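You operate a simulated robot arm through the tools that you are given. There is no shell and no other tool. Be economical: measure what you need, move in short steps, check, and stop when the job is done.

The job below is to be done with a simulated robot arm. You get a single attempt, and the scene is never put back.

TASK
Tip both filled white trays into the grey trays with the same parts.
Fine: the white trays are in the bench drawer; put them back and shut it. Where these are worked on the way, their far stop is far enough and under half their travel is too little: bench drawer.

Only the result counts: the job must be done as asked and must still hold three seconds after the hand-in. Knocking over, shifting, dropping, spilling or breaking anything else fails it.

THE ROBOT
A 7-joint arm with a two-finger parallel gripper on a trunk, on a base that drives. Base frame: it is fixed to the floor where the robot stands at the start and does not move with it; the origin is under the middle of the robot, x ahead of it, y to its left, z up; the surface under the hand at the start is at about z = 820. Readings come in mm, rad, newtons and seconds.
With the tool pointing down near the work surface it reaches from about 300 to 740 mm from the robot's upright axis, wherever it stands. Its first joint turns from -2.007 to 2.007 rad. Places, roughly: bench drawer [600, -100, 700]. Payload 3.91 kg.
Tool frame: the origin (TCP) lies between the finger pads and is the grasp point; the fingertips stand 30 mm ahead of it; z points along the fingers, y is the line along which they close. The gripper opens to 110 mm. The fingers are 20 mm wide and 10 mm thick; the gripper's body (48 by 112 mm) begins 55 mm behind the TCP.
Orientation is that of the tool frame in the base frame, as a unit quaternion [w, x, y, z]. With the fingers straight down and closing along the base's y, the tool's x points along the base's -x, its y along +y and its z along -z.

THE INTERFACE
- The arm moves only by the tool play_rows. Its argument "targets" is one flat list of numbers, 7 for each row, row after row: the finger opening in m, from 0 to 0.11, then the shift along the base's x, y, z in m, then the turn, a rotation vector about the base's x, y, z in degrees. In form: [grip, x, y, z, ax, ay, az, grip, x, y, z, ax, ay, az, ...]. A call has 1 to 20 rows; each row shifts and turns the commanded pose from where the row before left it. Rows are played at 5 a second. More than 50 mm and 0.15 rad between two rows, or a gripper value outside its range, and nothing of the call is played. Where a pose cannot be reached the arm comes as near as it can. A force on the tool above 40 N (or 10 N above the force at the start of the call, whichever is more), or a blocked arm, ends the call early, and 0.2 s more pass. Each finger travels about 108 mm/s and halts on what it meets, pressing with about 42 N; the grip force reading is that of the motor and also rises with nothing between the fingers. The clock runs only during rows and for 0.2 s after the last one: add rows that do not move to give the fingers time. It gives the time, the measured TCP pose, the force on the tool (base axes), the opening and the grip force at its end, in the units of the frame above (readings bear some noise), with the torque about the TCP (base axes, N m) and any sound that the robot's microphone picked up.
- Cameras (640 x 400 px; columns grow to the right, rows downward): "scene" is now at [7.7, 129.9, 1698.8]; the picture's right is [-0.34, -0.94, 0.00], its down [-0.78, 0.29, -0.56] and it looks along [0.52, -0.19, -0.83] (base axes); focal length 249 px, centre (320, 200). "wrist" rides on the gripper at [72, 17, -103] in the tool frame; the picture's right is [-0.23, 0.97, 0.00], its down [-0.76, -0.18, -0.62] and it looks along [-0.61, -0.14, 0.78] (tool axes); focal length 222 px, centre (320, 200). There is no depth. A picture from a camera that has moved, and an enlarged one, comes with that camera's place and axes in the base frame and with its lens.
- snapshot(camera): a new picture of that camera. The clock stands still meanwhile.
- lift_body(by): slides the trunk up (or, below 0, down) by that many mm; the arm and the scene camera ride with it, the base frame stays. It gives what a move gives, with no picture.
- base_move(legs): drives the robot by 1 to 6 legs, each [ahead, turn to the left] in mm and rad, along the robot's own axes; the way and the turn of a leg run together, so that a leg with both is an arc; at most 1500 mm and 3.142 rad a leg. The arm and the cameras ride along, it lands a little off, and it stops where it bumps. It gives what a move gives.
- turn_head(pan, tilt): turns the head with the scene camera to pan (to the left, within 2.705 rad either way) and tilt (down, from -0.506 to 1.204), counted from straight ahead of the robot. It gives what a move gives.
- zoom(camera, box): a new picture of the part [left, top, right, bottom] of that camera's present view, enlarged. The clock stands still meanwhile.
- job_done(): hands the job in; it is judged then, once.

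Go step by step. Nothing tells you exact positions but the pictures and the camera data: compare them with the known pose of the tool, close in by small moves and look again before you grip or let go. The budget is 120 turns and 98 pictures, counting those below and the enlarged ones. Unless the task says otherwise, let go and move clear before handing in, and close with one line.

The tools are called after "Request:" as name(argument=value, ...) on one line, values as JSON. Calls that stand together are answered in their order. play_rows: Moves the arm, as the interface text tells. Its arguments: {"type":"object","properties":{"targets":{"type":"array"}},"required":["targets"]} The other tools are called the same way: lift_body (by) slides the trunk up or down; base_move (legs) drives the base; turn_head (pan, tilt) turns the head that bears the scene camera; snapshot (camera) takes a picture; zoom (camera, box) takes an enlarged picture of a part of a camera's view; job_done () hands the job in.

At the start:

```text
clock: 0.0
tcp_pos: [533.3, -79.6, 1212.0]
tool_rot: [0.001, -0.001, 1.0, -0.001]
wrist_force: [0.0, 0.3, 0.7]
moment: [-0.04, -0.02, -0.01]
opening: 109.9
gripper_force: 0.0
trunk travel left (down, up): [-825.0, 165.0]
robot x, y, heading: [-2.2, -0.3, 0.002]
head pan, tilt: [-0.351, 0.981]
```

scene: 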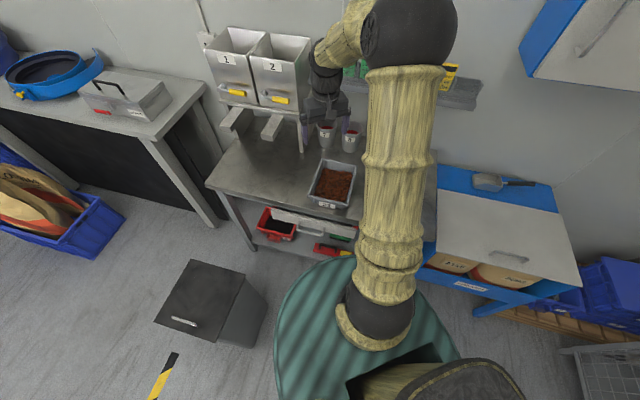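
wrist: 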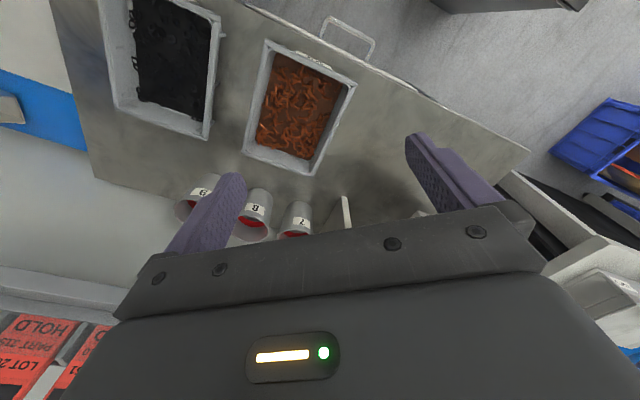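

The bench ahead carries grey trays with parts, and the drawer's handle shows at its front edge. I'll look closer at both views first.

Request:
zoom(camera="scene", box=[190, 100, 450, 270])

Request:
zoom(camera="wrist", box=[40, 0, 440, 250])

```text
2.35 times, centred on (320, 185) of scene
camera zoom: at [7.7, 129.9, 1698.8], right [-0.34, -0.94, 0.0], down [-0.78, 0.29, -0.56], along [0.52, -0.19, -0.83], focal length 585 px, centre (320, 235)
```

zoom: 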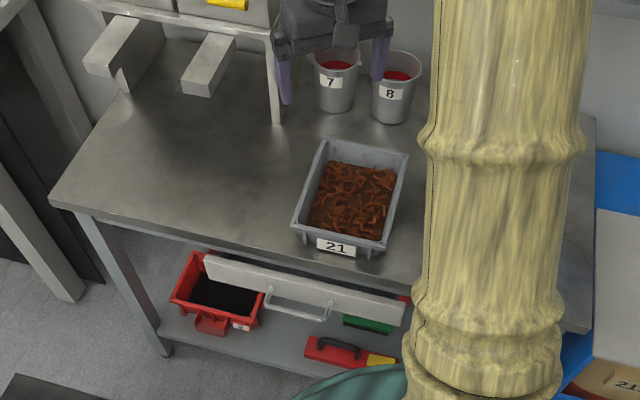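

```text
1.60 times, centred on (240, 125) of wrist
camera zoom: at [460.8, -62.9, 1315.5], right [0.23, 0.97, 0.0], down [0.76, -0.18, 0.62], along [0.61, -0.14, -0.78], focal length 355 px, centre (448, 320)
```

zoom: 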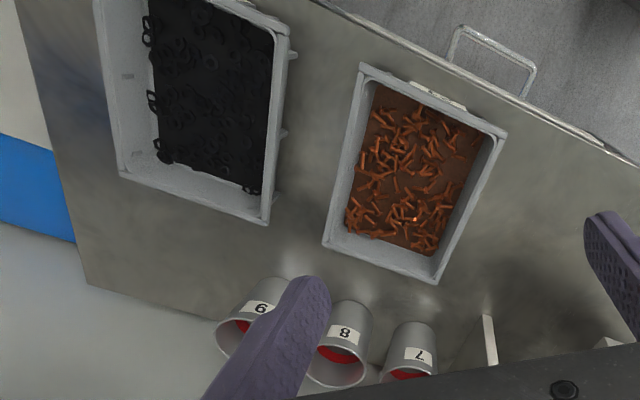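

The trays on the bench hold copper-coloured clips (21) and black washers. The bench is turned about 36° to me, its edge roughly 435 mm away, with the drawer handle near (501, -7, 680). I'll look around to learn how much room there is for driving.

Request:
turn_head(pan=0.3, tilt=1.2)

Request:
snapshot(camera="scene")

Request:
turn_head(pan=-1.1, tilt=0.9)

Request:
snapshot(camera="scene")

Request:
turn_head(pan=2.7, tilt=0.8)

Request:
snapshot(camera="scene")

```text
clock: 1.0
tcp_pos: [535.0, -79.8, 1211.0]
tool_rot: [0.001, 0.0, 1.0, -0.001]
wrist_force: [0.0, -0.2, 0.2]
moment: [-0.05, 0.0, 0.0]
opening: 109.9
gripper_force: 0.1
trunk travel left (down, up): [-825.0, 165.0]
robot x, y, heading: [1.5, 0.8, 0.006]
head pan, tilt: [0.3, 1.201]
```

```text
93 pictures are left
camera scene: at [-5.3, 170.7, 1684.8], right [0.29, -0.96, 0.0], down [-0.89, -0.28, -0.36], along [0.35, 0.11, -0.93], focal length 249 px, centre (320, 200)
```

scene: 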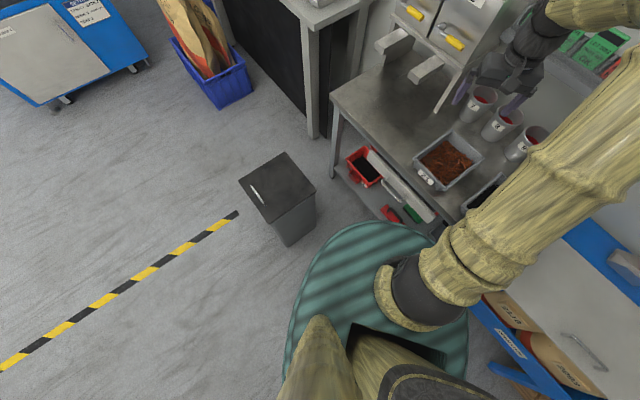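

```text
clock: 2.6
tcp_pos: [533.1, -80.9, 1210.6]
tool_rot: [0.001, -0.001, 1.0, -0.001]
wrist_force: [0.0, 0.8, -0.3]
moment: [-0.04, 0.0, -0.02]
opening: 109.9
gripper_force: 0.0
trunk travel left (down, up): [-825.0, 165.0]
robot x, y, heading: [-3.2, -1.4, -0.003]
head pan, tilt: [-1.1, 0.901]
```

```text
92 pictures are left
camera scene: at [-24.4, 87.1, 1704.7], right [-0.89, -0.45, 0.0], down [-0.36, 0.7, -0.62], along [0.28, -0.55, -0.78], focal length 249 px, centre (320, 200)
```

scene: 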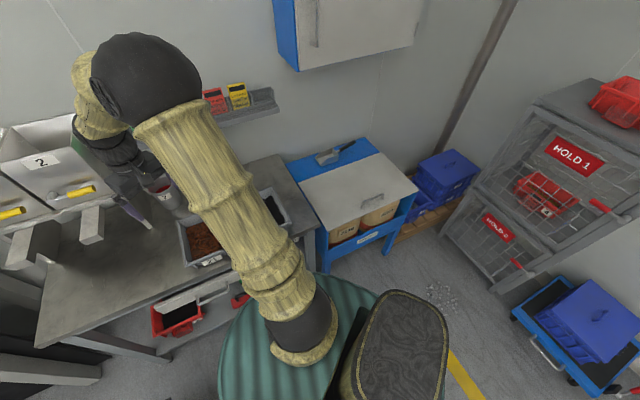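

```text
clock: 5.7
tcp_pos: [533.3, -80.5, 1211.3]
tool_rot: [0.001, -0.001, 1.0, -0.001]
wrist_force: [0.3, -0.5, -0.1]
moment: [0.01, 0.01, 0.01]
opening: 110.0
gripper_force: 0.0
trunk travel left (down, up): [-825.0, 165.0]
robot x, y, heading: [1.0, 0.1, 0.001]
head pan, tilt: [2.7, 0.799]
```

```text
91 pictures are left
camera scene: at [-131.7, 188.9, 1712.3], right [0.43, 0.9, 0.0], down [0.65, -0.31, -0.7], along [-0.63, 0.3, -0.72], focal length 249 px, centre (320, 200)
```

scene: 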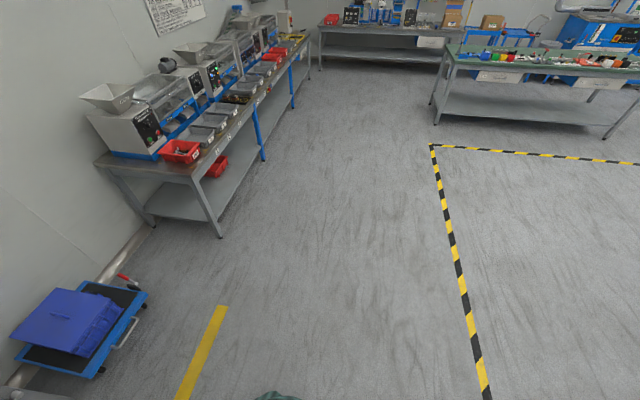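

Behind me is open floor. I'll back off and come in again about 210 mm further right, so the drawer can open beside my body while both grey trays stay in reach.

Request:
base_move(legs=[[-500, 0], [0, -0.425], [517, 0], [0, 0.425]])

Request:
turn_head(pan=0.2, tilt=1.0)

Request:
snapshot(camera="scene")

Request:
snapshot(camera="wrist")

```text
clock: 15.5
tcp_pos: [467.5, -293.2, 1211.7]
tool_rot: [0.001, 0.005, 1.0, 0.0]
wrist_force: [0.0, -0.1, -0.5]
moment: [0.0, 0.02, -0.02]
opening: 110.0
gripper_force: 0.0
trunk travel left (down, up): [-825.0, 165.0]
robot x, y, heading: [-63.9, -201.3, -0.009]
head pan, tilt: [2.7, 0.799]
```

```text
clock: 17.8
tcp_pos: [467.3, -293.2, 1211.2]
tool_rot: [0.0, 0.007, 1.0, 0.001]
wrist_force: [0.6, -0.4, 0.7]
moment: [0.0, 0.0, -0.02]
opening: 110.1
gripper_force: 0.2
trunk travel left (down, up): [-825.0, 165.0]
robot x, y, heading: [-63.8, -203.7, -0.007]
head pan, tilt: [0.201, 1.0]
```

```text
90 pictures are left
camera scene: at [-54.9, -41.6, 1698.0], right [0.19, -0.98, 0.0], down [-0.83, -0.16, -0.54], along [0.53, 0.1, -0.84], focal length 249 px, centre (320, 200)
```

scene: 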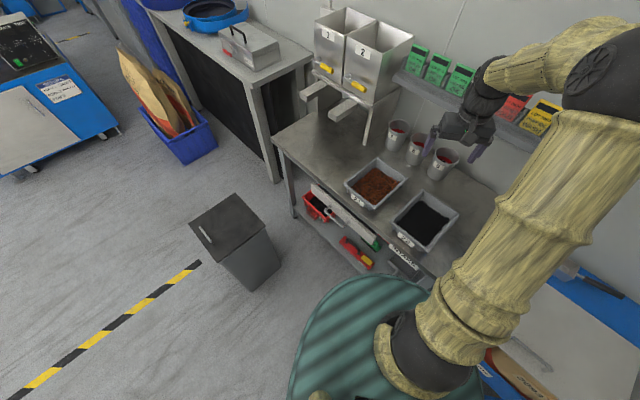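

```text
89 pictures are left
camera wrist: at [395.2, -276.8, 1315.3], right [0.24, 0.97, 0.0], down [0.76, -0.19, 0.62], along [0.61, -0.15, -0.78], focal length 222 px, centre (320, 200)
```

wrist: 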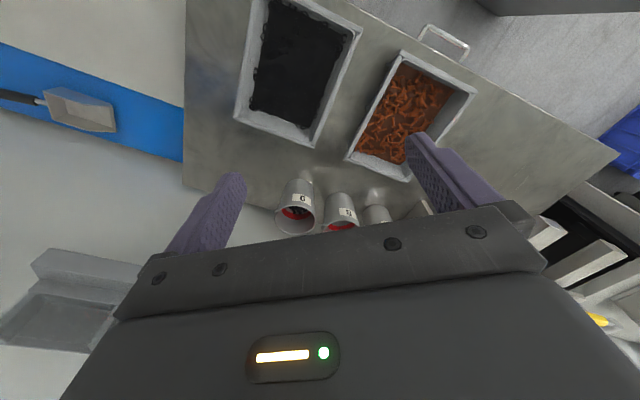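

I landed at about (-64, -203), which works. Next I'll zoom in on the drawer, its handle and the grey trays.

Request:
zoom(camera="scene", box=[260, 100, 500, 280])

Request:
zoom(camera="wrist", box=[300, 0, 620, 200])

```text
2.22 times, centred on (380, 190) of scene
camera zoom: at [-54.9, -41.6, 1698.0], right [0.19, -0.98, 0.0], down [-0.83, -0.16, -0.54], along [0.53, 0.1, -0.84], focal length 553 px, centre (187, 222)
```

zoom: 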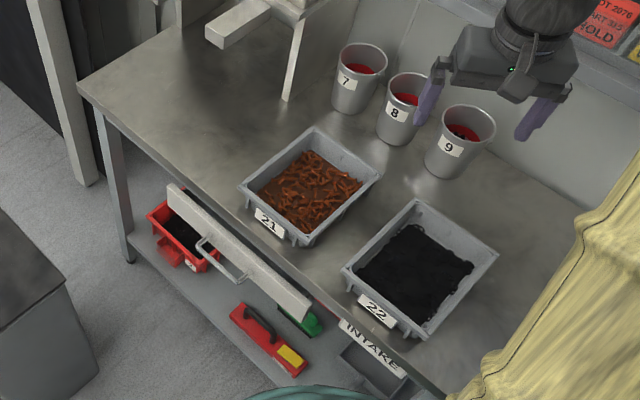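

```text
2.00 times, centred on (460, 100) of wrist
camera zoom: at [395.2, -276.8, 1315.3], right [0.24, 0.97, 0.0], down [0.76, -0.19, 0.62], along [0.61, -0.15, -0.78], focal length 444 px, centre (40, 400)
```

zoom: 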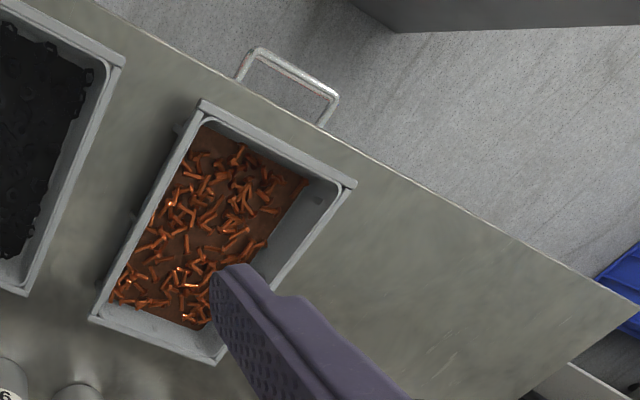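

Tray 21 holds copper clips and tray 22 black parts. I place the handle bar at about (494, -10, 710), running along (0.585, 0.811). I'll swing the tool in front of the drawer, pointing forward and down at it.

Request:
play_rows(targets=[0.11, -0.0066, 0.048, 0, 0, 0, 7.743, 0.11, -0.0066, 0.048, 0, 0, 0, 7.743, 0.11, -0.0066, 0.048, 0, 0, 0, 7.743, 0.11, -0.0066, 0.048, 0, 0, 0, 7.743, 0.11, -0.0066, 0.048, 0, 0, 0, 7.743, 0.11, -0.0066, 0.048, 0, 0, 0, 7.743, 0.11, -0.0066, 0.048, 0, 0, 0, 7.743, 0.11, 0, 0, -0.048, -4.596, -6.372, 0, 0.11, 0, 0, -0.048, -4.596, -6.372, 0, 0.11, 0, 0, -0.048, -4.596, -6.372, 0, 0.11, 0, 0, -0.048, -4.596, -6.372, 0, 0.11, 0, 0, -0.048, -4.596, -6.372, 0, 0.11, 0, 0, -0.048, -4.596, -6.372, 0, 0.11, 0, 0, -0.048, -4.596, -6.372, 0, 0.11, 0, 0, -0.048, 0, 0, 0, 0.11, 0, 0, 0, 0, 0, 0])

Request:
snapshot(camera="wrist")

Request:
snapshot(camera="scene")

```text
clock: 21.1
tcp_pos: [425.1, 44.0, 828.3]
tool_rot: [0.214, -0.399, 0.791, -0.411]
wrist_force: [0.0, -0.2, 0.2]
moment: [-0.02, -0.03, -0.01]
opening: 110.2
gripper_force: 0.0
trunk travel left (down, up): [-825.0, 165.0]
robot x, y, heading: [-66.3, -206.5, -0.008]
head pan, tilt: [0.201, 1.0]
```

```text
86 pictures are left
camera wrist: at [304.9, 40.5, 874.0], right [-0.31, 0.52, -0.8], down [0.12, 0.85, 0.51], along [0.94, 0.07, -0.33], focal length 222 px, centre (320, 200)
```

wrist: 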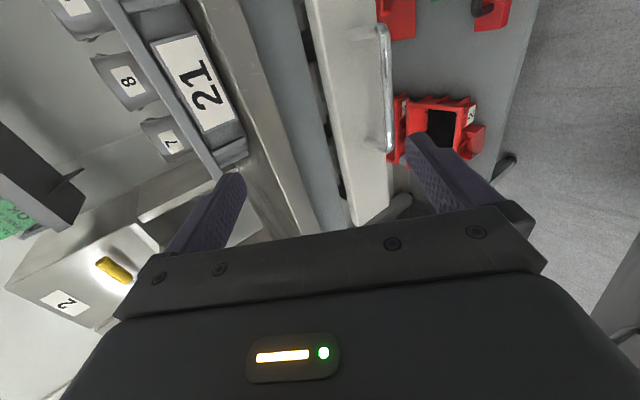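

```text
85 pictures are left
camera scene: at [-55.4, -41.7, 1698.0], right [0.19, -0.98, 0.0], down [-0.83, -0.16, -0.54], along [0.53, 0.1, -0.84], focal length 249 px, centre (320, 200)
```

scene: 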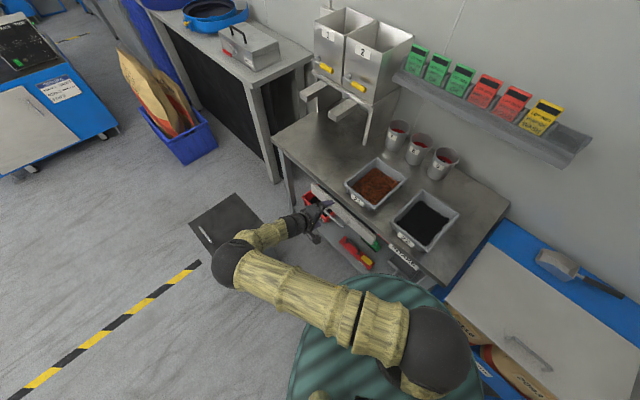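

The tool is clear in front of the handle. Triangulating from three views gives the bar near (495, -3, 692), so I'll lower to about 80 mm short of it and look again.

Request:
play_rows(targets=[0.11, 0.006, -0.003, -0.03, 0, 0, 0, 0.11, 0.006, -0.003, -0.03, 0, 0, 0, 0.11, 0.005, -0.003, -0.03, 0, 0, 0, 0.06, 0, 0, 0, 0, 0, 0, 0.06, 0, 0, 0, 0, 0, 0])

Request:
snapshot(camera="wrist")

Request:
zoom(camera="scene", box=[280, 160, 400, 280])

```text
clock: 22.6
tcp_pos: [442.0, 79.1, 763.3]
tool_rot: [0.238, -0.398, 0.799, -0.383]
wrist_force: [-0.1, 0.0, -0.5]
moment: [0.0, 0.0, -0.02]
opening: 60.0
gripper_force: 0.0
trunk travel left (down, up): [-825.0, 165.0]
robot x, y, heading: [-65.3, -203.2, -0.015]
head pan, tilt: [0.201, 1.0]
stopped in row 5: the arm was blocked; the commanded pose is now the measured one
```

```text
84 pictures are left
camera wrist: at [321.9, 69.7, 805.8], right [-0.31, 0.57, -0.76], down [0.09, 0.82, 0.57], along [0.95, 0.11, -0.31], focal length 222 px, centre (320, 200)
```

wrist: 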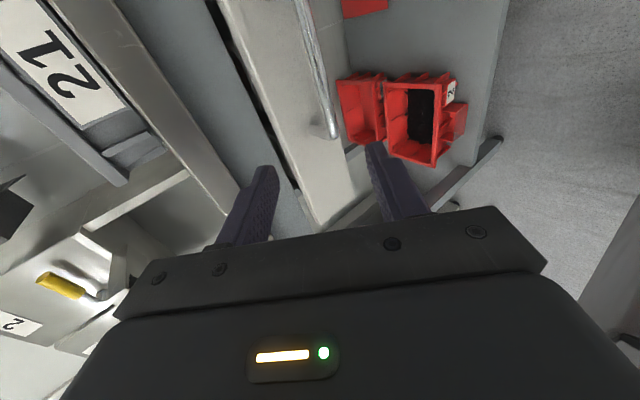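

```text
3.33 times, centred on (340, 220) of scene
camera zoom: at [-54.8, -41.6, 1698.0], right [0.19, -0.98, 0.0], down [-0.83, -0.16, -0.54], along [0.53, 0.1, -0.84], focal length 829 px, centre (253, 133)
```

zoom: 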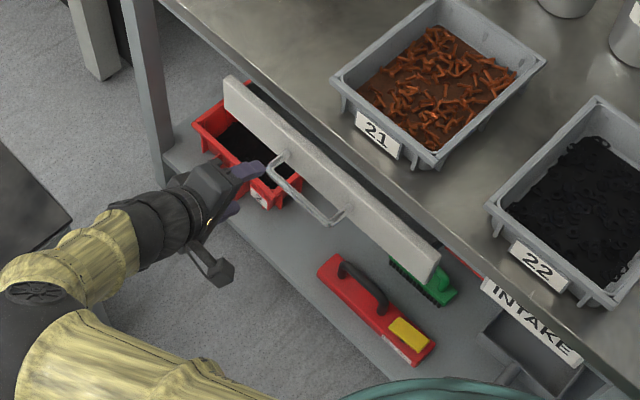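

The arm was blocked by its own reach in that low pose. I'll bring it back up, lower the trunk instead, and then approach again.

Request:
play_rows(targets=[0.06, -0.006, -0.012, 0.04, -1.2, 0.8, -0.3, 0.06, -0.006, -0.012, 0.04, -1.2, 0.8, -0.3, 0.06, -0.005, -0.011, 0.04, -1.1, 0.9, -0.3, 0.06, 0, 0, 0.025, 0, 0, 0, 0.06, 0, 0, 0, 0, 0, 0])

Request:
lift_body(by=-170)

Request:
snapshot(camera="wrist")

Request:
zoom(camera="scene", box=[240, 130, 400, 290])

```text
clock: 23.8
tcp_pos: [424.4, 41.2, 905.9]
tool_rot: [0.203, -0.408, 0.795, -0.401]
wrist_force: [0.6, -0.3, 0.2]
moment: [-0.01, 0.02, -0.02]
opening: 60.1
gripper_force: 0.0
trunk travel left (down, up): [-825.0, 165.0]
robot x, y, heading: [-66.5, -206.2, -0.009]
head pan, tilt: [0.201, 1.0]
```

```text
clock: 25.7
tcp_pos: [423.6, 41.1, 734.4]
tool_rot: [0.203, -0.408, 0.795, -0.4]
wrist_force: [0.6, -0.3, -0.7]
moment: [0.02, 0.04, 0.01]
opening: 59.6
gripper_force: 0.2
trunk travel left (down, up): [-655.0, 335.0]
robot x, y, heading: [-67.8, -202.3, -0.008]
head pan, tilt: [0.201, 1.0]
```

```text
82 pictures are left
camera wrist: at [305.6, 36.6, 784.5], right [-0.34, 0.52, -0.78], down [0.13, 0.85, 0.51], along [0.93, 0.07, -0.35], focal length 222 px, centre (320, 200)
```

wrist: 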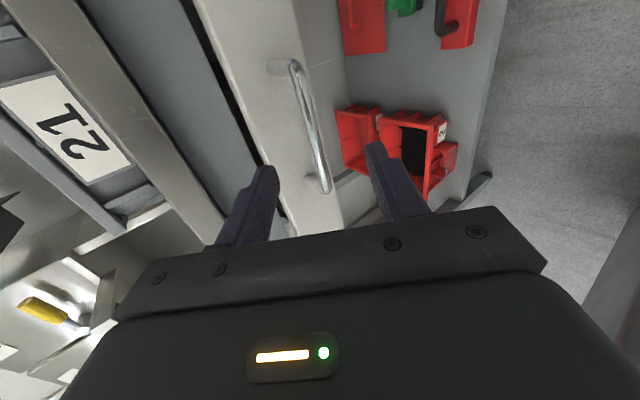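

```text
2.50 times, centred on (320, 210) of scene
camera zoom: at [-54.8, -41.8, 1528.0], right [0.19, -0.98, 0.0], down [-0.83, -0.16, -0.54], along [0.53, 0.1, -0.84], focal length 622 px, centre (320, 175)
```

zoom: 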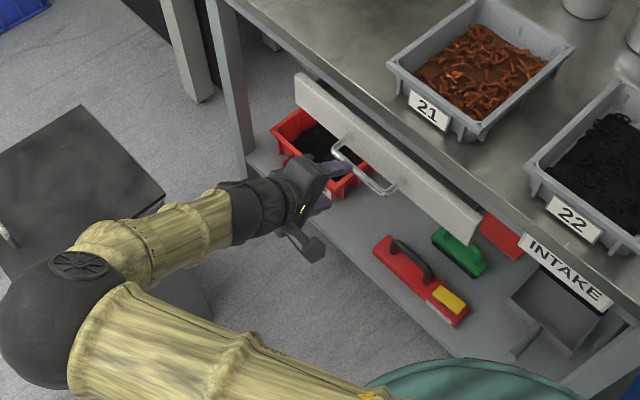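

Both views now agree on a bar centre of about (496, -3, 686). I'll line up on it and slide the fingers over the bar, leaving them open.

Request:
play_rows(targets=[0.06, 0.0097, 0.0013, 0.0097, 0, 0, 0, 0.06, 0.0193, -0.014, -0.0177, 0, 0, 0, 0.06, 0.0193, -0.014, -0.0177, 0, 0, 0, 0.06, 0.0193, -0.014, -0.0177, 0, 0, 0, 0.06, 0, 0, 0, 0, 0, 0])

Request:
snapshot(camera="wrist")

Request:
zoom(camera="scene", box=[280, 150, 380, 250])

```text
clock: 26.7
tcp_pos: [484.5, 5.6, 700.7]
tool_rot: [0.204, -0.404, 0.795, -0.403]
wrist_force: [-10.1, 2.6, 5.7]
moment: [-0.18, -0.39, -0.11]
opening: 59.9
gripper_force: 0.1
trunk travel left (down, up): [-655.0, 335.0]
robot x, y, heading: [-65.1, -209.2, -0.01]
head pan, tilt: [0.201, 1.0]
stopped in row 4: the force on the tool passed its limit at 69 N (the readings are from after the stop); the commanded pose is now the measured one
```

```text
80 pictures are left
camera wrist: at [367.0, 1.8, 748.8], right [-0.33, 0.52, -0.78], down [0.13, 0.85, 0.51], along [0.93, 0.07, -0.35], focal length 222 px, centre (320, 200)
```

wrist: 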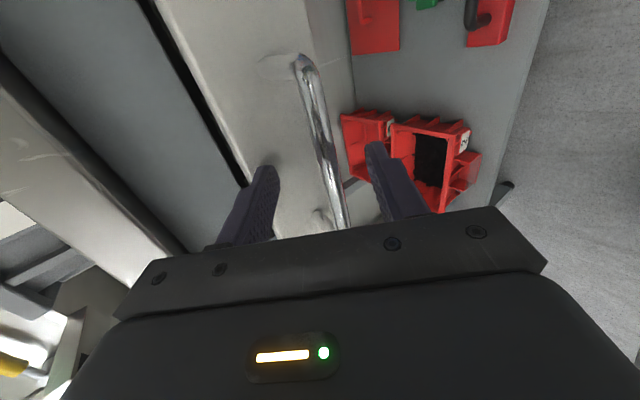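

```text
4.00 times, centred on (330, 200) of scene
camera zoom: at [-56.4, -41.8, 1528.2], right [0.19, -0.98, 0.0], down [-0.82, -0.16, -0.54], along [0.53, 0.1, -0.84], focal length 995 px, centre (280, 200)
```

zoom: 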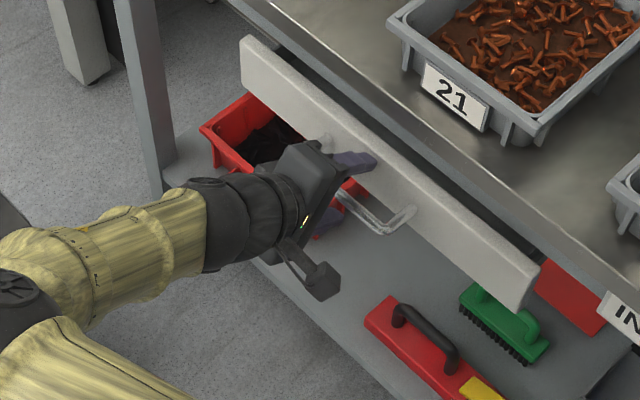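

The upper finger touched the drawer front because the fingers were spread too wide. The bar is already between them, so I'll ease back, narrow the opening, advance a little and close.

Request:
play_rows(targets=[0.06, -0.0035, 0.0025, 0.003, 0, 0, 0, 0.03, 0, 0, 0, 0, 0, 0, 0.03, 0, 0, 0, 0, 0, 0, 0.03, 0.01, -0.0075, -0.0095, 0, 0, 0, 0.0, 0, 0, 0, 0, 0, 0, 0.0, 0, 0, 0, 0, 0, 0, 0.0, 0, 0, 0, 0, 0, 0])

Request:
snapshot(camera="wrist")

```text
clock: 28.4
tcp_pos: [489.9, 1.5, 687.0]
tool_rot: [0.2, -0.409, 0.796, -0.398]
wrist_force: [0.3, 3.1, -6.9]
moment: [-0.03, 0.13, -0.5]
opening: 11.7
gripper_force: 45.5
trunk travel left (down, up): [-655.0, 335.0]
robot x, y, heading: [-61.3, -205.5, -0.011]
head pan, tilt: [0.201, 1.0]
stopped in row 7: the force on the tool passed its limit at 40 N (the readings are from after the stop); the commanded pose is now the measured one
```

```text
78 pictures are left
camera wrist: at [372.9, -2.1, 737.0], right [-0.34, 0.52, -0.78], down [0.13, 0.85, 0.51], along [0.93, 0.07, -0.36], focal length 222 px, centre (320, 200)
```

wrist: 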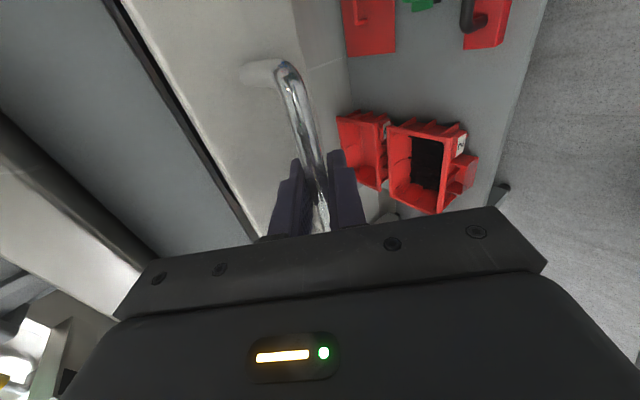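

The handle is gripped, with the opening at 11.7 mm. Now I'll pull straight out along the drawer's line.

Request:
play_rows(targets=[0, -0.0097, 0.007, 0, 0, 0, 0, 0, -0.0122, 0.0088, 0, 0, 0, 0, 0, -0.0122, 0.0088, 0, 0, 0, 0, 0, -0.0122, 0.0088, 0, 0, 0, 0, 0, -0.0122, 0.0088, 0, 0, 0, 0, 0, -0.0122, 0.0088, 0, 0, 0, 0, 0, -0.0122, 0.0088, 0, 0, 0, 0, 0, -0.0122, 0.0088, 0, 0, 0, 0])

Request:
snapshot(camera="scene")

```text
clock: 30.2
tcp_pos: [394.9, 72.6, 687.0]
tool_rot: [0.2, -0.409, 0.796, -0.399]
wrist_force: [2.8, 5.8, -11.4]
moment: [-0.12, -0.05, -0.38]
opening: 12.1
gripper_force: 45.7
trunk travel left (down, up): [-655.0, 335.0]
robot x, y, heading: [-67.8, -204.0, -0.015]
head pan, tilt: [0.201, 1.0]
```

```text
77 pictures are left
camera scene: at [-54.2, -40.7, 1527.8], right [0.19, -0.98, 0.0], down [-0.83, -0.16, -0.54], along [0.53, 0.1, -0.84], focal length 249 px, centre (320, 200)
```

scene: 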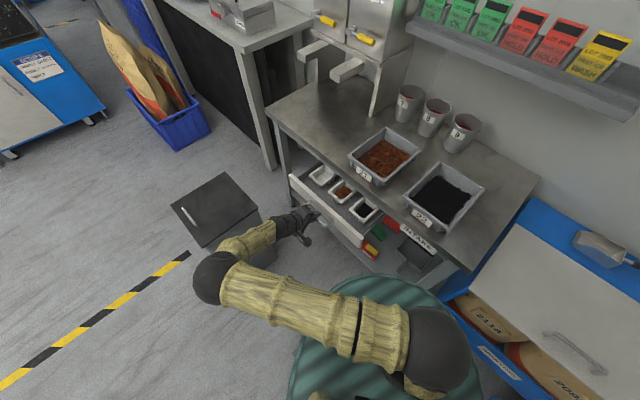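

The drawer slides well and shows three small white trays: one looks empty, one has copper clips, one has black parts. I'll keep pulling to the far stop.

Request:
play_rows(targets=[0, -0.0122, 0.0088, 0, 0, 0, 0, 0, -0.0122, 0.0088, 0, 0, 0, 0, 0, -0.0122, 0.0088, 0, 0, 0, 0, 0, -0.0122, 0.0088, 0, 0, 0, 0, 0, -0.0122, 0.0088, 0, 0, 0, 0, 0, -0.0122, 0.0088, 0, 0, 0, 0, 0, -0.0122, 0.0088, 0, 0, 0, 0, 0, -0.0122, 0.0088, 0, 0, 0, 0, 0, -0.0122, 0.0088, 0, 0, 0, 0])

Request:
snapshot(camera="scene")

```text
clock: 32.2
tcp_pos: [286.8, 150.0, 686.6]
tool_rot: [0.2, -0.407, 0.797, -0.399]
wrist_force: [-0.1, 1.3, -2.7]
moment: [0.03, -0.08, -0.07]
opening: 11.7
gripper_force: 45.0
trunk travel left (down, up): [-655.0, 335.0]
robot x, y, heading: [-66.8, -203.2, -0.011]
head pan, tilt: [0.201, 1.0]
```

```text
76 pictures are left
camera scene: at [-55.2, -41.8, 1528.0], right [0.19, -0.98, 0.0], down [-0.83, -0.16, -0.54], along [0.53, 0.1, -0.84], focal length 249 px, centre (320, 200)
```

scene: 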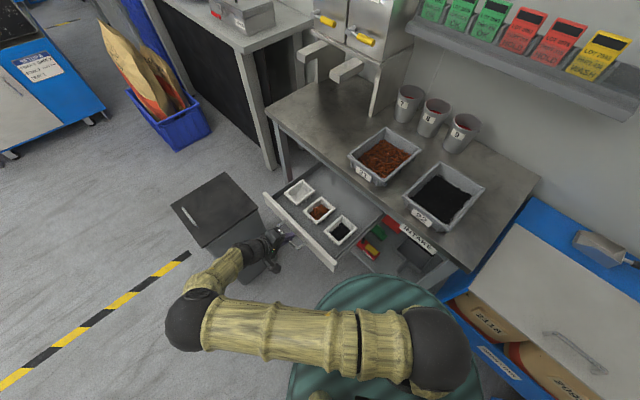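

The drawer is about 250 mm out and all three trays are clear of the bench top; pulling further would crowd the bin. I'll let go of the handle, back away and look into the drawer.

Request:
play_rows(targets=[0.04, 0, 0, 0, 0, 0, 0, 0.04, 0, 0, 0, 0, 0, 0, 0.04, -0.026, 0.019, 0.024, 0, 0, 0, 0.04, -0.026, 0.019, 0.024, 0, 0, 0, 0.04, 0, 0, 0.048, 0, 0, 0, 0.04, 0, 0, 0.048, 0, 0, 0, 0.04, 0, 0, 0.048, 0, 0, 0, 0.04, 0, 0, 0.048, 0, 0, 0])

Request:
zoom(camera="scene", box=[250, 150, 410, 290])

Request:
snapshot(camera="wrist")

```text
clock: 34.0
tcp_pos: [232.4, 186.1, 928.9]
tool_rot: [0.201, -0.407, 0.796, -0.399]
wrist_force: [0.1, -0.1, -0.1]
moment: [0.0, -0.01, 0.0]
opening: 40.1
gripper_force: 0.0
trunk travel left (down, up): [-655.0, 335.0]
robot x, y, heading: [-63.9, -203.3, -0.009]
head pan, tilt: [0.201, 1.0]
```

```text
2.86 times, centred on (330, 220) of scene
camera zoom: at [-55.2, -42.8, 1528.0], right [0.19, -0.98, 0.0], down [-0.83, -0.16, -0.54], along [0.53, 0.1, -0.84], focal length 711 px, centre (291, 143)
```

zoom: 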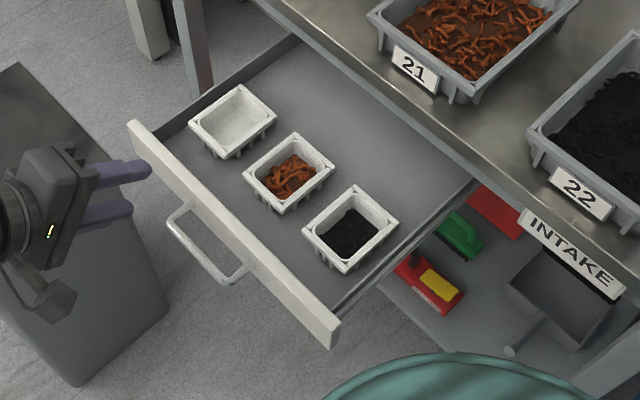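

```text
74 pictures are left
camera wrist: at [115.1, 183.0, 978.2], right [-0.34, 0.52, -0.78], down [0.13, 0.85, 0.51], along [0.93, 0.07, -0.36], focal length 222 px, centre (320, 200)
```

wrist: 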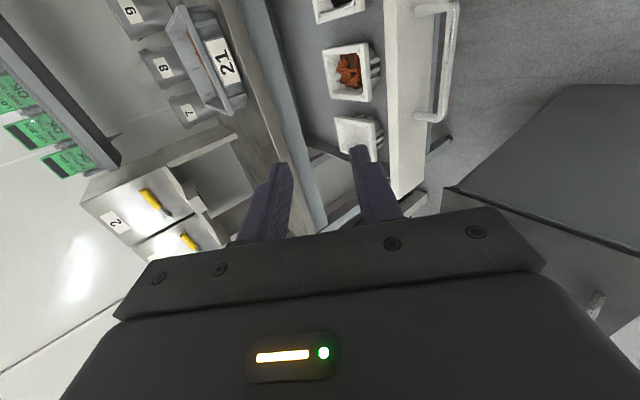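

The right-hand tray holds the black parts, the middle one the clips, and the left one is empty. Each is about 80 × 92 mm, so I can grip across it. I'll roll the tool 90° with the camera on top and bring it over the drawer to measure.

Request:
play_rows(targets=[0.04, 0.01, -0.0142, -0.0045, -5.33, 3.87, 4.9, 0.04, 0.01, -0.0142, -0.0045, -5.33, 3.87, 4.9, 0.04, 0.01, -0.0142, -0.0045, -5.33, 3.87, 4.9, 0.04, 0.01, -0.0142, -0.0045, -5.33, 3.87, 4.9, 0.04, 0.01, -0.0142, -0.0045, -5.33, 3.87, 4.9, 0.04, 0.01, -0.0142, -0.0045, -5.33, 3.87, 4.9, 0.06, 0.01, -0.0142, -0.0045, -5.33, 3.87, 4.9, 0.08, 0.01, -0.0142, -0.0045, -5.33, 3.87, 4.9, 0.11, 0.01, -0.0142, -0.0045, -5.33, 3.87, 4.9, 0.11, 0.01, -0.0142, -0.0045, -5.33, 3.87, 4.9, 0.11, 0.01, -0.0142, -0.0045, -5.33, 3.87, 4.9, 0.11, 0, 0, 0, 0, 0, 0])

Request:
snapshot(camera="wrist")

Request:
snapshot(camera="scene")

```text
clock: 36.6
tcp_pos: [343.2, 30.5, 879.2]
tool_rot: [0.143, 0.851, -0.27, 0.427]
wrist_force: [1.1, 0.1, 0.3]
moment: [0.0, -0.02, -0.01]
opening: 110.0
gripper_force: 0.0
trunk travel left (down, up): [-655.0, 335.0]
robot x, y, heading: [-67.2, -205.3, -0.008]
head pan, tilt: [0.201, 1.0]
```

```text
73 pictures are left
camera wrist: at [300.6, 41.0, 999.0], right [-0.68, -0.71, -0.17], down [-0.67, 0.7, -0.25], along [0.29, -0.05, -0.95], focal length 222 px, centre (320, 200)
```

wrist: 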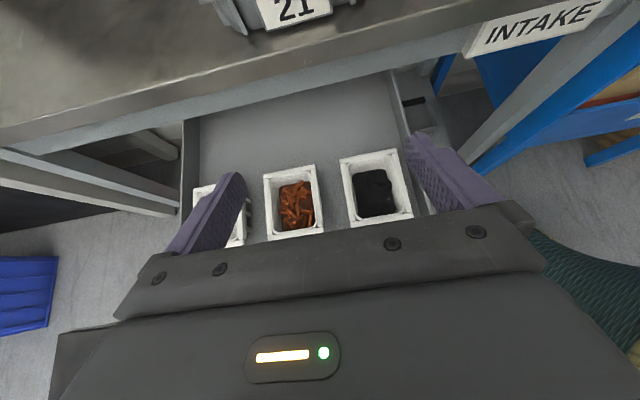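

```text
72 pictures are left
camera scene: at [-55.1, -42.3, 1528.0], right [0.19, -0.98, 0.0], down [-0.83, -0.16, -0.54], along [0.53, 0.1, -0.84], focal length 249 px, centre (320, 200)
```

scene: 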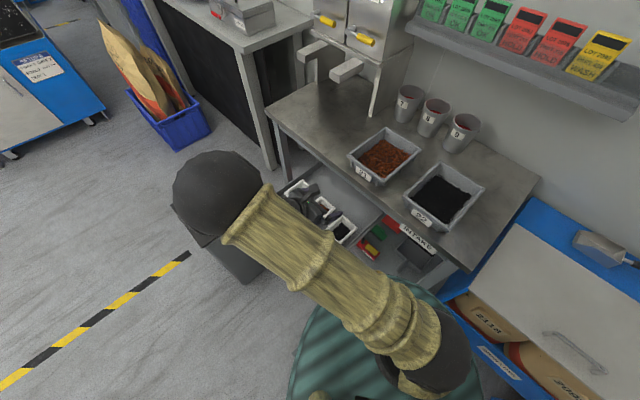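

The wrist camera now looks straight down on the trays. I'll zoom in to fix the rim positions.

Request:
zoom(camera="wrist", box=[230, 130, 430, 255])

Request:
zoom(camera="scene", box=[260, 160, 420, 290])

```text
3.20 times, centred on (330, 192) of wrist
camera zoom: at [300.6, 41.0, 999.0], right [-0.68, -0.71, -0.17], down [-0.67, 0.7, -0.25], along [0.29, -0.05, -0.95], focal length 711 px, centre (288, 224)
```

zoom: 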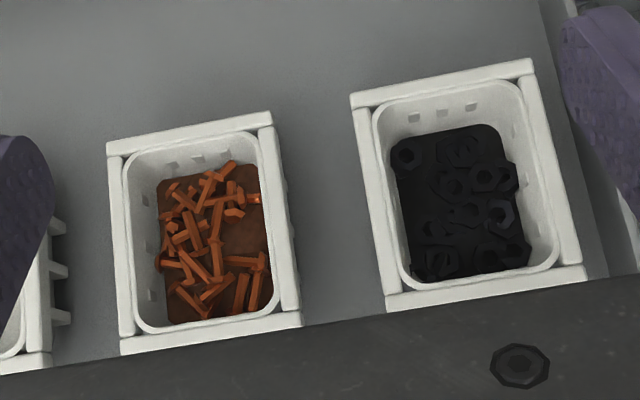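

```text
3.08 times, centred on (340, 225) of scene
camera zoom: at [-55.1, -42.3, 1528.0], right [0.19, -0.98, 0.0], down [-0.83, -0.16, -0.54], along [0.53, 0.1, -0.84], focal length 765 px, centre (258, 123)
```

zoom: 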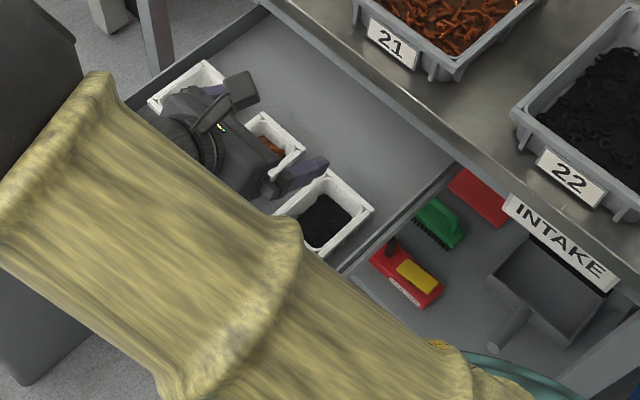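

The black tray's rim is about 80 × 100 mm at z ≈ 700, centred at (351, -40). The copper tray's centre is about (419, 55). I'll steepen the tool to 45° and hover over the black tray.

Request:
play_rows(targets=[0.1, 0.0026, -0.0235, -0.033, 2.5, 3.45, 0, 0.1, 0.0026, -0.0235, -0.033, 2.47, 3.44, 0, 0.1, 0.0026, -0.0235, -0.033, 0, 0, 0, 0.1, 0, 0, 0, 0, 0, 0])

Request:
snapshot(camera="wrist")

Request:
zoom(camera="scene", box=[260, 160, 420, 290])

```text
clock: 37.6
tcp_pos: [351.2, -35.1, 781.2]
tool_rot: [0.122, 0.88, -0.281, 0.364]
wrist_force: [0.7, 0.3, -0.3]
moment: [-0.01, -0.02, 0.0]
opening: 100.0
gripper_force: 0.1
trunk travel left (down, up): [-655.0, 335.0]
robot x, y, heading: [-67.9, -206.4, -0.013]
head pan, tilt: [0.201, 1.0]
```

```text
69 pictures are left
camera wrist: at [325.0, -36.8, 905.1], right [-0.7, -0.7, -0.15], down [-0.69, 0.71, -0.1], along [0.18, 0.03, -0.98], focal length 222 px, centre (320, 200)
```

wrist: 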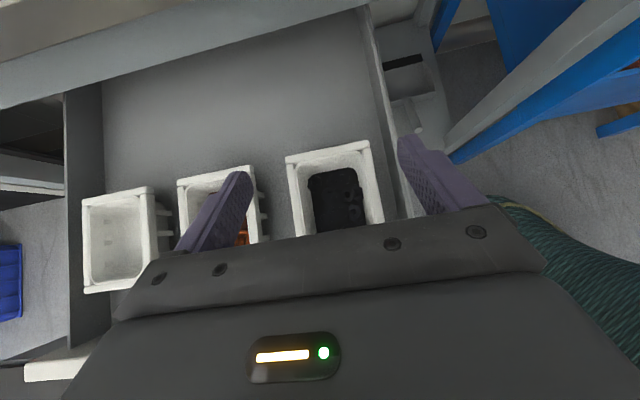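

```text
3.08 times, centred on (340, 225) of scene
camera zoom: at [-55.1, -42.3, 1528.0], right [0.19, -0.98, 0.0], down [-0.83, -0.16, -0.54], along [0.53, 0.1, -0.84], focal length 765 px, centre (258, 123)
```

zoom: 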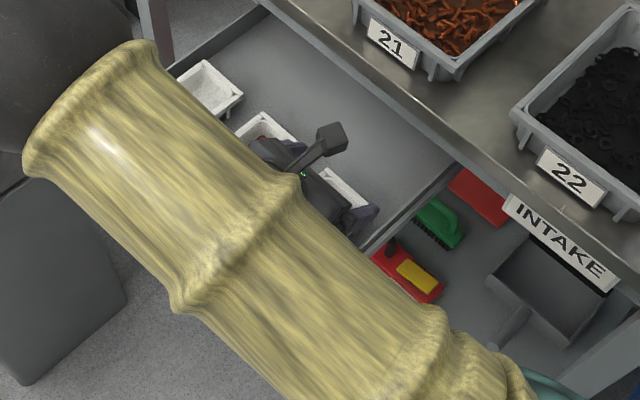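

The tray position checks out, but the drawer's side wall is close on the right. I'll zoom in to check finger room there.

Request:
zoom(camera="wrist", box=[280, 90, 460, 240])

```text
2.67 times, centred on (370, 165) of wrist
camera zoom: at [325.0, -36.8, 905.1], right [-0.7, -0.7, -0.15], down [-0.69, 0.71, -0.1], along [0.18, 0.03, -0.98], focal length 592 px, centre (187, 293)
```

zoom: 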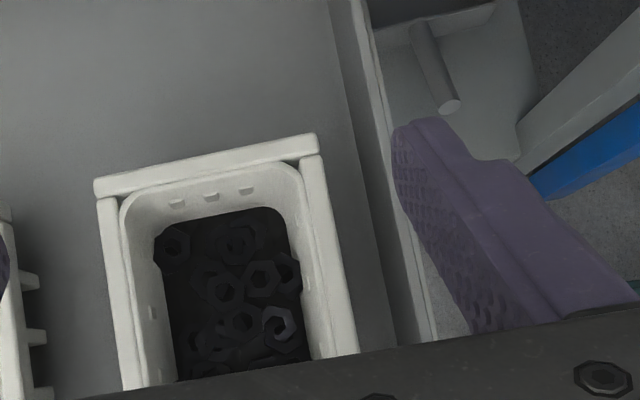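

There's about 25 mm between the tray and the drawer wall, enough for a finger with a 96 mm opening. I'll descend part way and check the pose.

Request:
play_rows(targets=[0.096, 0.0005, -0.002, -0.02, 0, 0, 0, 0.096, 0.0005, -0.002, -0.02, 0, 0, 0, 0.096, 0, 0, 0, 0, 0, 0, 0.096, 0, 0, 0, 0, 0, 0])

Request:
snapshot(camera="wrist")

```text
clock: 38.6
tcp_pos: [351.7, -42.7, 740.7]
tool_rot: [0.122, 0.88, -0.281, 0.363]
wrist_force: [-0.2, 0.3, -0.2]
moment: [0.04, -0.01, -0.03]
opening: 96.0
gripper_force: 0.1
trunk travel left (down, up): [-655.0, 335.0]
robot x, y, heading: [-67.7, -209.3, -0.011]
head pan, tilt: [0.201, 1.0]
```

```text
66 pictures are left
camera wrist: at [325.2, -43.8, 865.5], right [-0.7, -0.7, -0.15], down [-0.69, 0.71, -0.1], along [0.18, 0.03, -0.98], focal length 222 px, centre (320, 200)
```

wrist: 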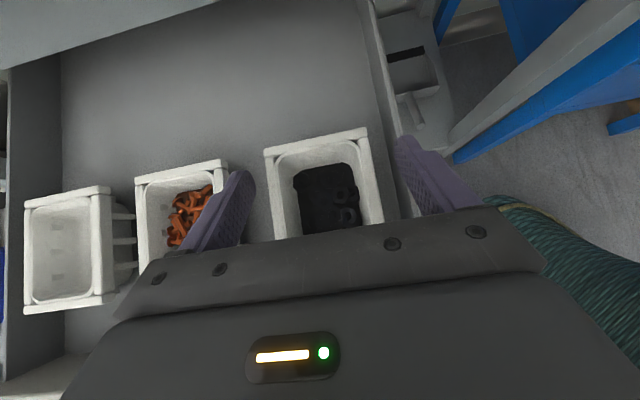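

Alignment is within about 3 mm. I'll trim it, descend to rim height and close on the tray.

Request:
play_rows(targets=[0.096, 0.0007, 0.001, -0.015, 0, 0, 0, 0.096, 0.0007, 0.001, -0.015, 0, 0, 0, 0.096, 0, 0, -0.014, 0, 0, 0, 0.096, 0, 0, 0, 0, 0, 0, 0.085, 0, 0, 0, 0, 0, 0, 0.07, 0, 0, 0, 0, 0, 0, 0.07, 0, 0, 0, 0, 0, 0, 0.07, 0, 0, 0, 0, 0, 0])

Request:
snapshot(camera="wrist")

```text
clock: 39.1
tcp_pos: [358.9, -47.1, 732.7]
tool_rot: [0.126, 0.875, -0.28, 0.374]
wrist_force: [1.3, -2.8, 19.4]
moment: [-1.16, 0.41, 0.03]
opening: 97.1
gripper_force: 0.8
trunk travel left (down, up): [-655.0, 335.0]
robot x, y, heading: [-66.6, -203.6, -0.018]
head pan, tilt: [0.201, 1.0]
stopped in row 2: the force on the tool passed its limit at 62 N (the readings are from after the stop); the commanded pose is now the measured one
```

```text
65 pictures are left
camera wrist: at [328.8, -45.5, 857.0], right [-0.7, -0.7, -0.16], down [-0.69, 0.71, -0.13], along [0.2, 0.02, -0.98], focal length 222 px, centre (320, 200)
```

wrist: 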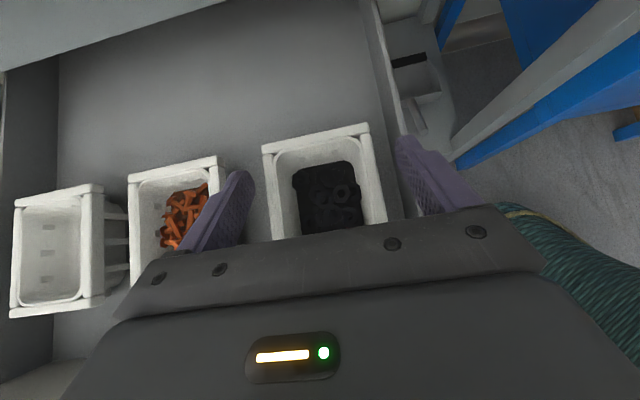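

The right fingertip touched down early at about z 705, on what must be the drawer's side wall. I'll look closely before trying again.

Request:
zoom(camera="wrist", box=[330, 80, 450, 230])

Request:
zoom(camera="scene", box=[320, 180, 400, 260])

```text
2.67 times, centred on (390, 155) of wrist
camera zoom: at [328.8, -45.5, 857.0], right [-0.7, -0.7, -0.16], down [-0.69, 0.71, -0.13], along [0.2, 0.02, -0.98], focal length 592 px, centre (133, 320)
```

zoom: 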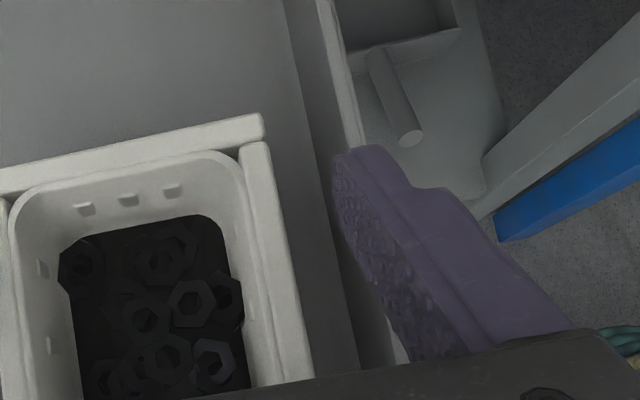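

```text
5.00 times, centred on (360, 220) of scene
camera zoom: at [-56.2, -42.8, 1528.4], right [0.19, -0.98, 0.0], down [-0.83, -0.16, -0.54], along [0.53, 0.1, -0.84], focal length 1244 px, centre (120, 100)
```

zoom: 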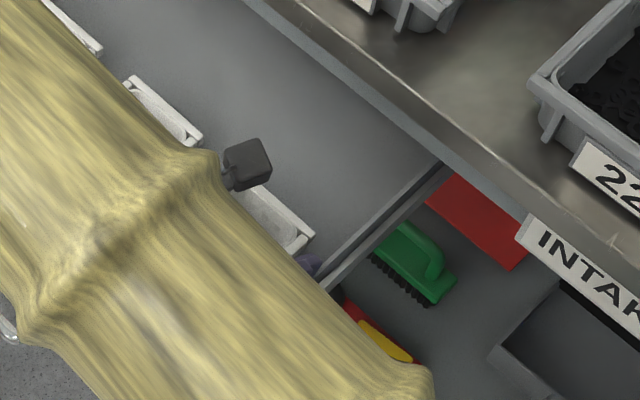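

The right finger's outer edge was resting on the side wall, and the rim may sit nearer z 710. I'll lift, narrow the opening to 86 mm and recentre on the tray.

Request:
play_rows(targets=[0.096, 0, 0, 0.015, 0, 0, 0, 0.086, -0.0098, 0.0098, 0, 0, 0, 0, 0.086, 0, 0, 0, 0, 0, 0, 0.086, 0, 0, 0, 0, 0, 0])

Request:
zoom(camera="wrist", box=[220, 80, 440, 230])

```text
clock: 40.1
tcp_pos: [349.0, -35.1, 744.4]
tool_rot: [0.124, 0.876, -0.28, 0.372]
wrist_force: [-0.5, -0.4, 0.1]
moment: [0.02, -0.01, 0.02]
opening: 86.1
gripper_force: 0.1
trunk travel left (down, up): [-655.0, 335.0]
robot x, y, heading: [-65.9, -205.8, -0.015]
head pan, tilt: [0.201, 1.0]
```

```text
2.67 times, centred on (330, 155) of wrist
camera zoom: at [318.7, -34.9, 868.7], right [-0.7, -0.7, -0.15], down [-0.69, 0.71, -0.12], along [0.19, 0.02, -0.98], focal length 592 px, centre (293, 320)
```

zoom: 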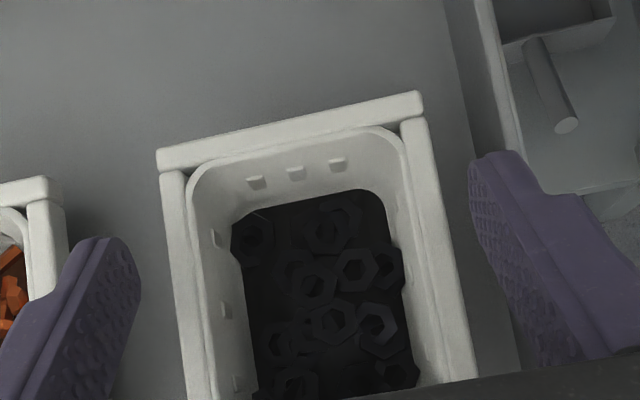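

The fingers are now evenly placed either side of the tray and inside the drawer wall. I'll descend straight down and close.

Request:
play_rows(targets=[0.086, 0, 0, -0.012, 0, 0, 0, 0.086, 0, 0, -0.012, 0, 0, 0, 0.086, 0, 0, -0.01, 0, 0, 0, 0.086, 0, 0, 0, 0, 0, 0, 0.086, 0, 0, 0, 0, 0, 0])

Request:
zoom(camera="wrist", box=[220, 80, 440, 230])

```text
clock: 41.3
tcp_pos: [347.6, -37.4, 711.4]
tool_rot: [0.125, 0.876, -0.281, 0.371]
wrist_force: [-0.5, 1.0, 0.0]
moment: [0.04, 0.03, 0.0]
opening: 85.9
gripper_force: 0.0
trunk travel left (down, up): [-655.0, 335.0]
robot x, y, heading: [-61.4, -203.8, -0.011]
head pan, tilt: [0.201, 1.0]
```

```text
2.67 times, centred on (330, 155) of wrist
camera zoom: at [318.8, -36.4, 836.1], right [-0.7, -0.7, -0.15], down [-0.69, 0.71, -0.12], along [0.19, 0.02, -0.98], focal length 592 px, centre (293, 320)
```

zoom: 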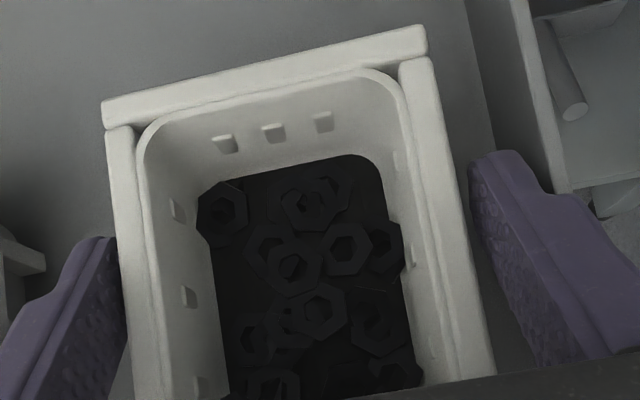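

The fingers straddle the rim. I'll make a small trim to the left, go down a touch more and close.

Request:
play_rows(targets=[0.086, 0.0009, 0.0013, -0.006, 0, 0, 0, 0.082, 0, 0, 0, 0, 0, 0, 0.078, 0, 0, 0, 0, 0, 0, 0.07, 0, 0, 0, 0, 0, 0, 0.07, 0, 0, 0, 0, 0, 0, 0.07, 0, 0, 0, 0, 0, 0])

Request:
snapshot(camera="wrist")

```text
clock: 42.7
tcp_pos: [348.5, -36.3, 704.3]
tool_rot: [0.124, 0.876, -0.279, 0.372]
wrist_force: [0.4, 1.4, 0.3]
moment: [0.04, -0.04, -0.01]
opening: 79.8
gripper_force: 42.0
trunk travel left (down, up): [-655.0, 335.0]
robot x, y, heading: [-63.1, -207.2, -0.012]
head pan, tilt: [0.201, 1.0]
```

```text
60 pictures are left
camera wrist: at [319.7, -34.4, 829.3], right [-0.7, -0.7, -0.15], down [-0.69, 0.71, -0.12], along [0.19, 0.02, -0.98], focal length 222 px, centre (320, 200)
```

wrist: 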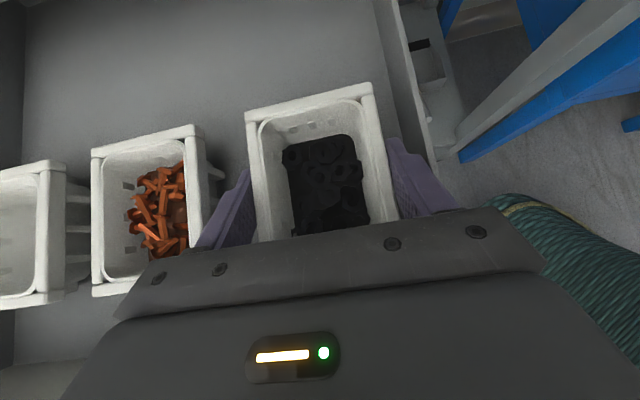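

The tray is gripped at 79.8 mm with 42 N. I'll lift it slowly and check that it holds.

Request:
play_rows(targets=[0.065, 0, 0, 0.008, 0, 0, 0, 0.065, 0, 0, 0.012, 0, 0, 0, 0.065, 0, 0, 0.02, 0, 0, 0, 0.065, 0, 0, 0.03, 0, 0, 0, 0.065, 0, 0, 0.03, 0, 0, 0])

Request:
snapshot(camera="wrist")

Request:
snapshot(camera="scene")

```text
clock: 43.9
tcp_pos: [347.1, -34.4, 806.6]
tool_rot: [0.124, 0.876, -0.28, 0.372]
wrist_force: [-1.0, 0.1, -2.3]
moment: [-0.02, 0.0, -0.01]
opening: 79.4
gripper_force: 42.0
trunk travel left (down, up): [-655.0, 335.0]
robot x, y, heading: [-65.0, -204.8, -0.007]
head pan, tilt: [0.201, 1.0]
```

```text
59 pictures are left
camera wrist: at [319.4, -33.9, 930.9], right [-0.7, -0.7, -0.15], down [-0.69, 0.71, -0.12], along [0.19, 0.02, -0.98], focal length 222 px, centre (320, 200)
```

wrist: 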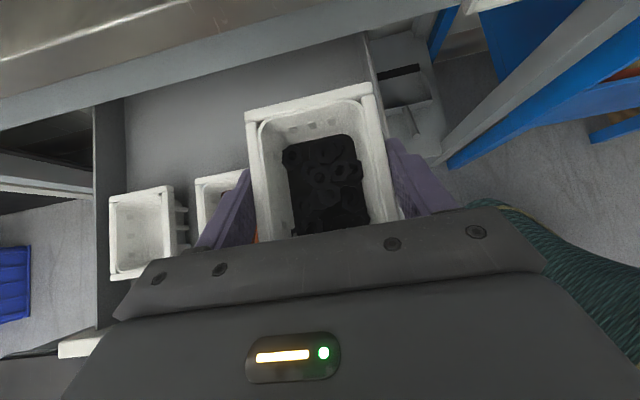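

```text
58 pictures are left
camera scene: at [-55.1, -43.0, 1527.9], right [0.19, -0.98, 0.0], down [-0.83, -0.16, -0.54], along [0.53, 0.1, -0.84], focal length 249 px, centre (320, 200)
```

scene: 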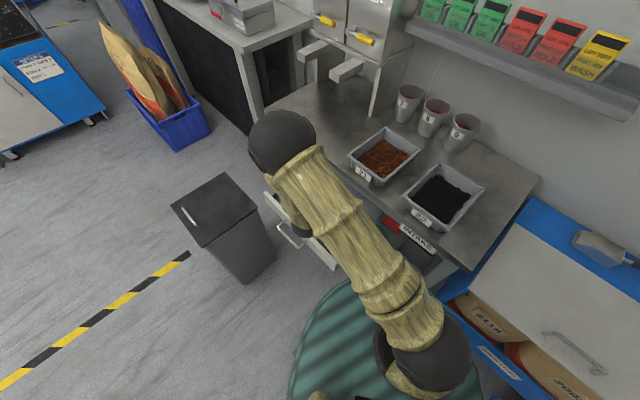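

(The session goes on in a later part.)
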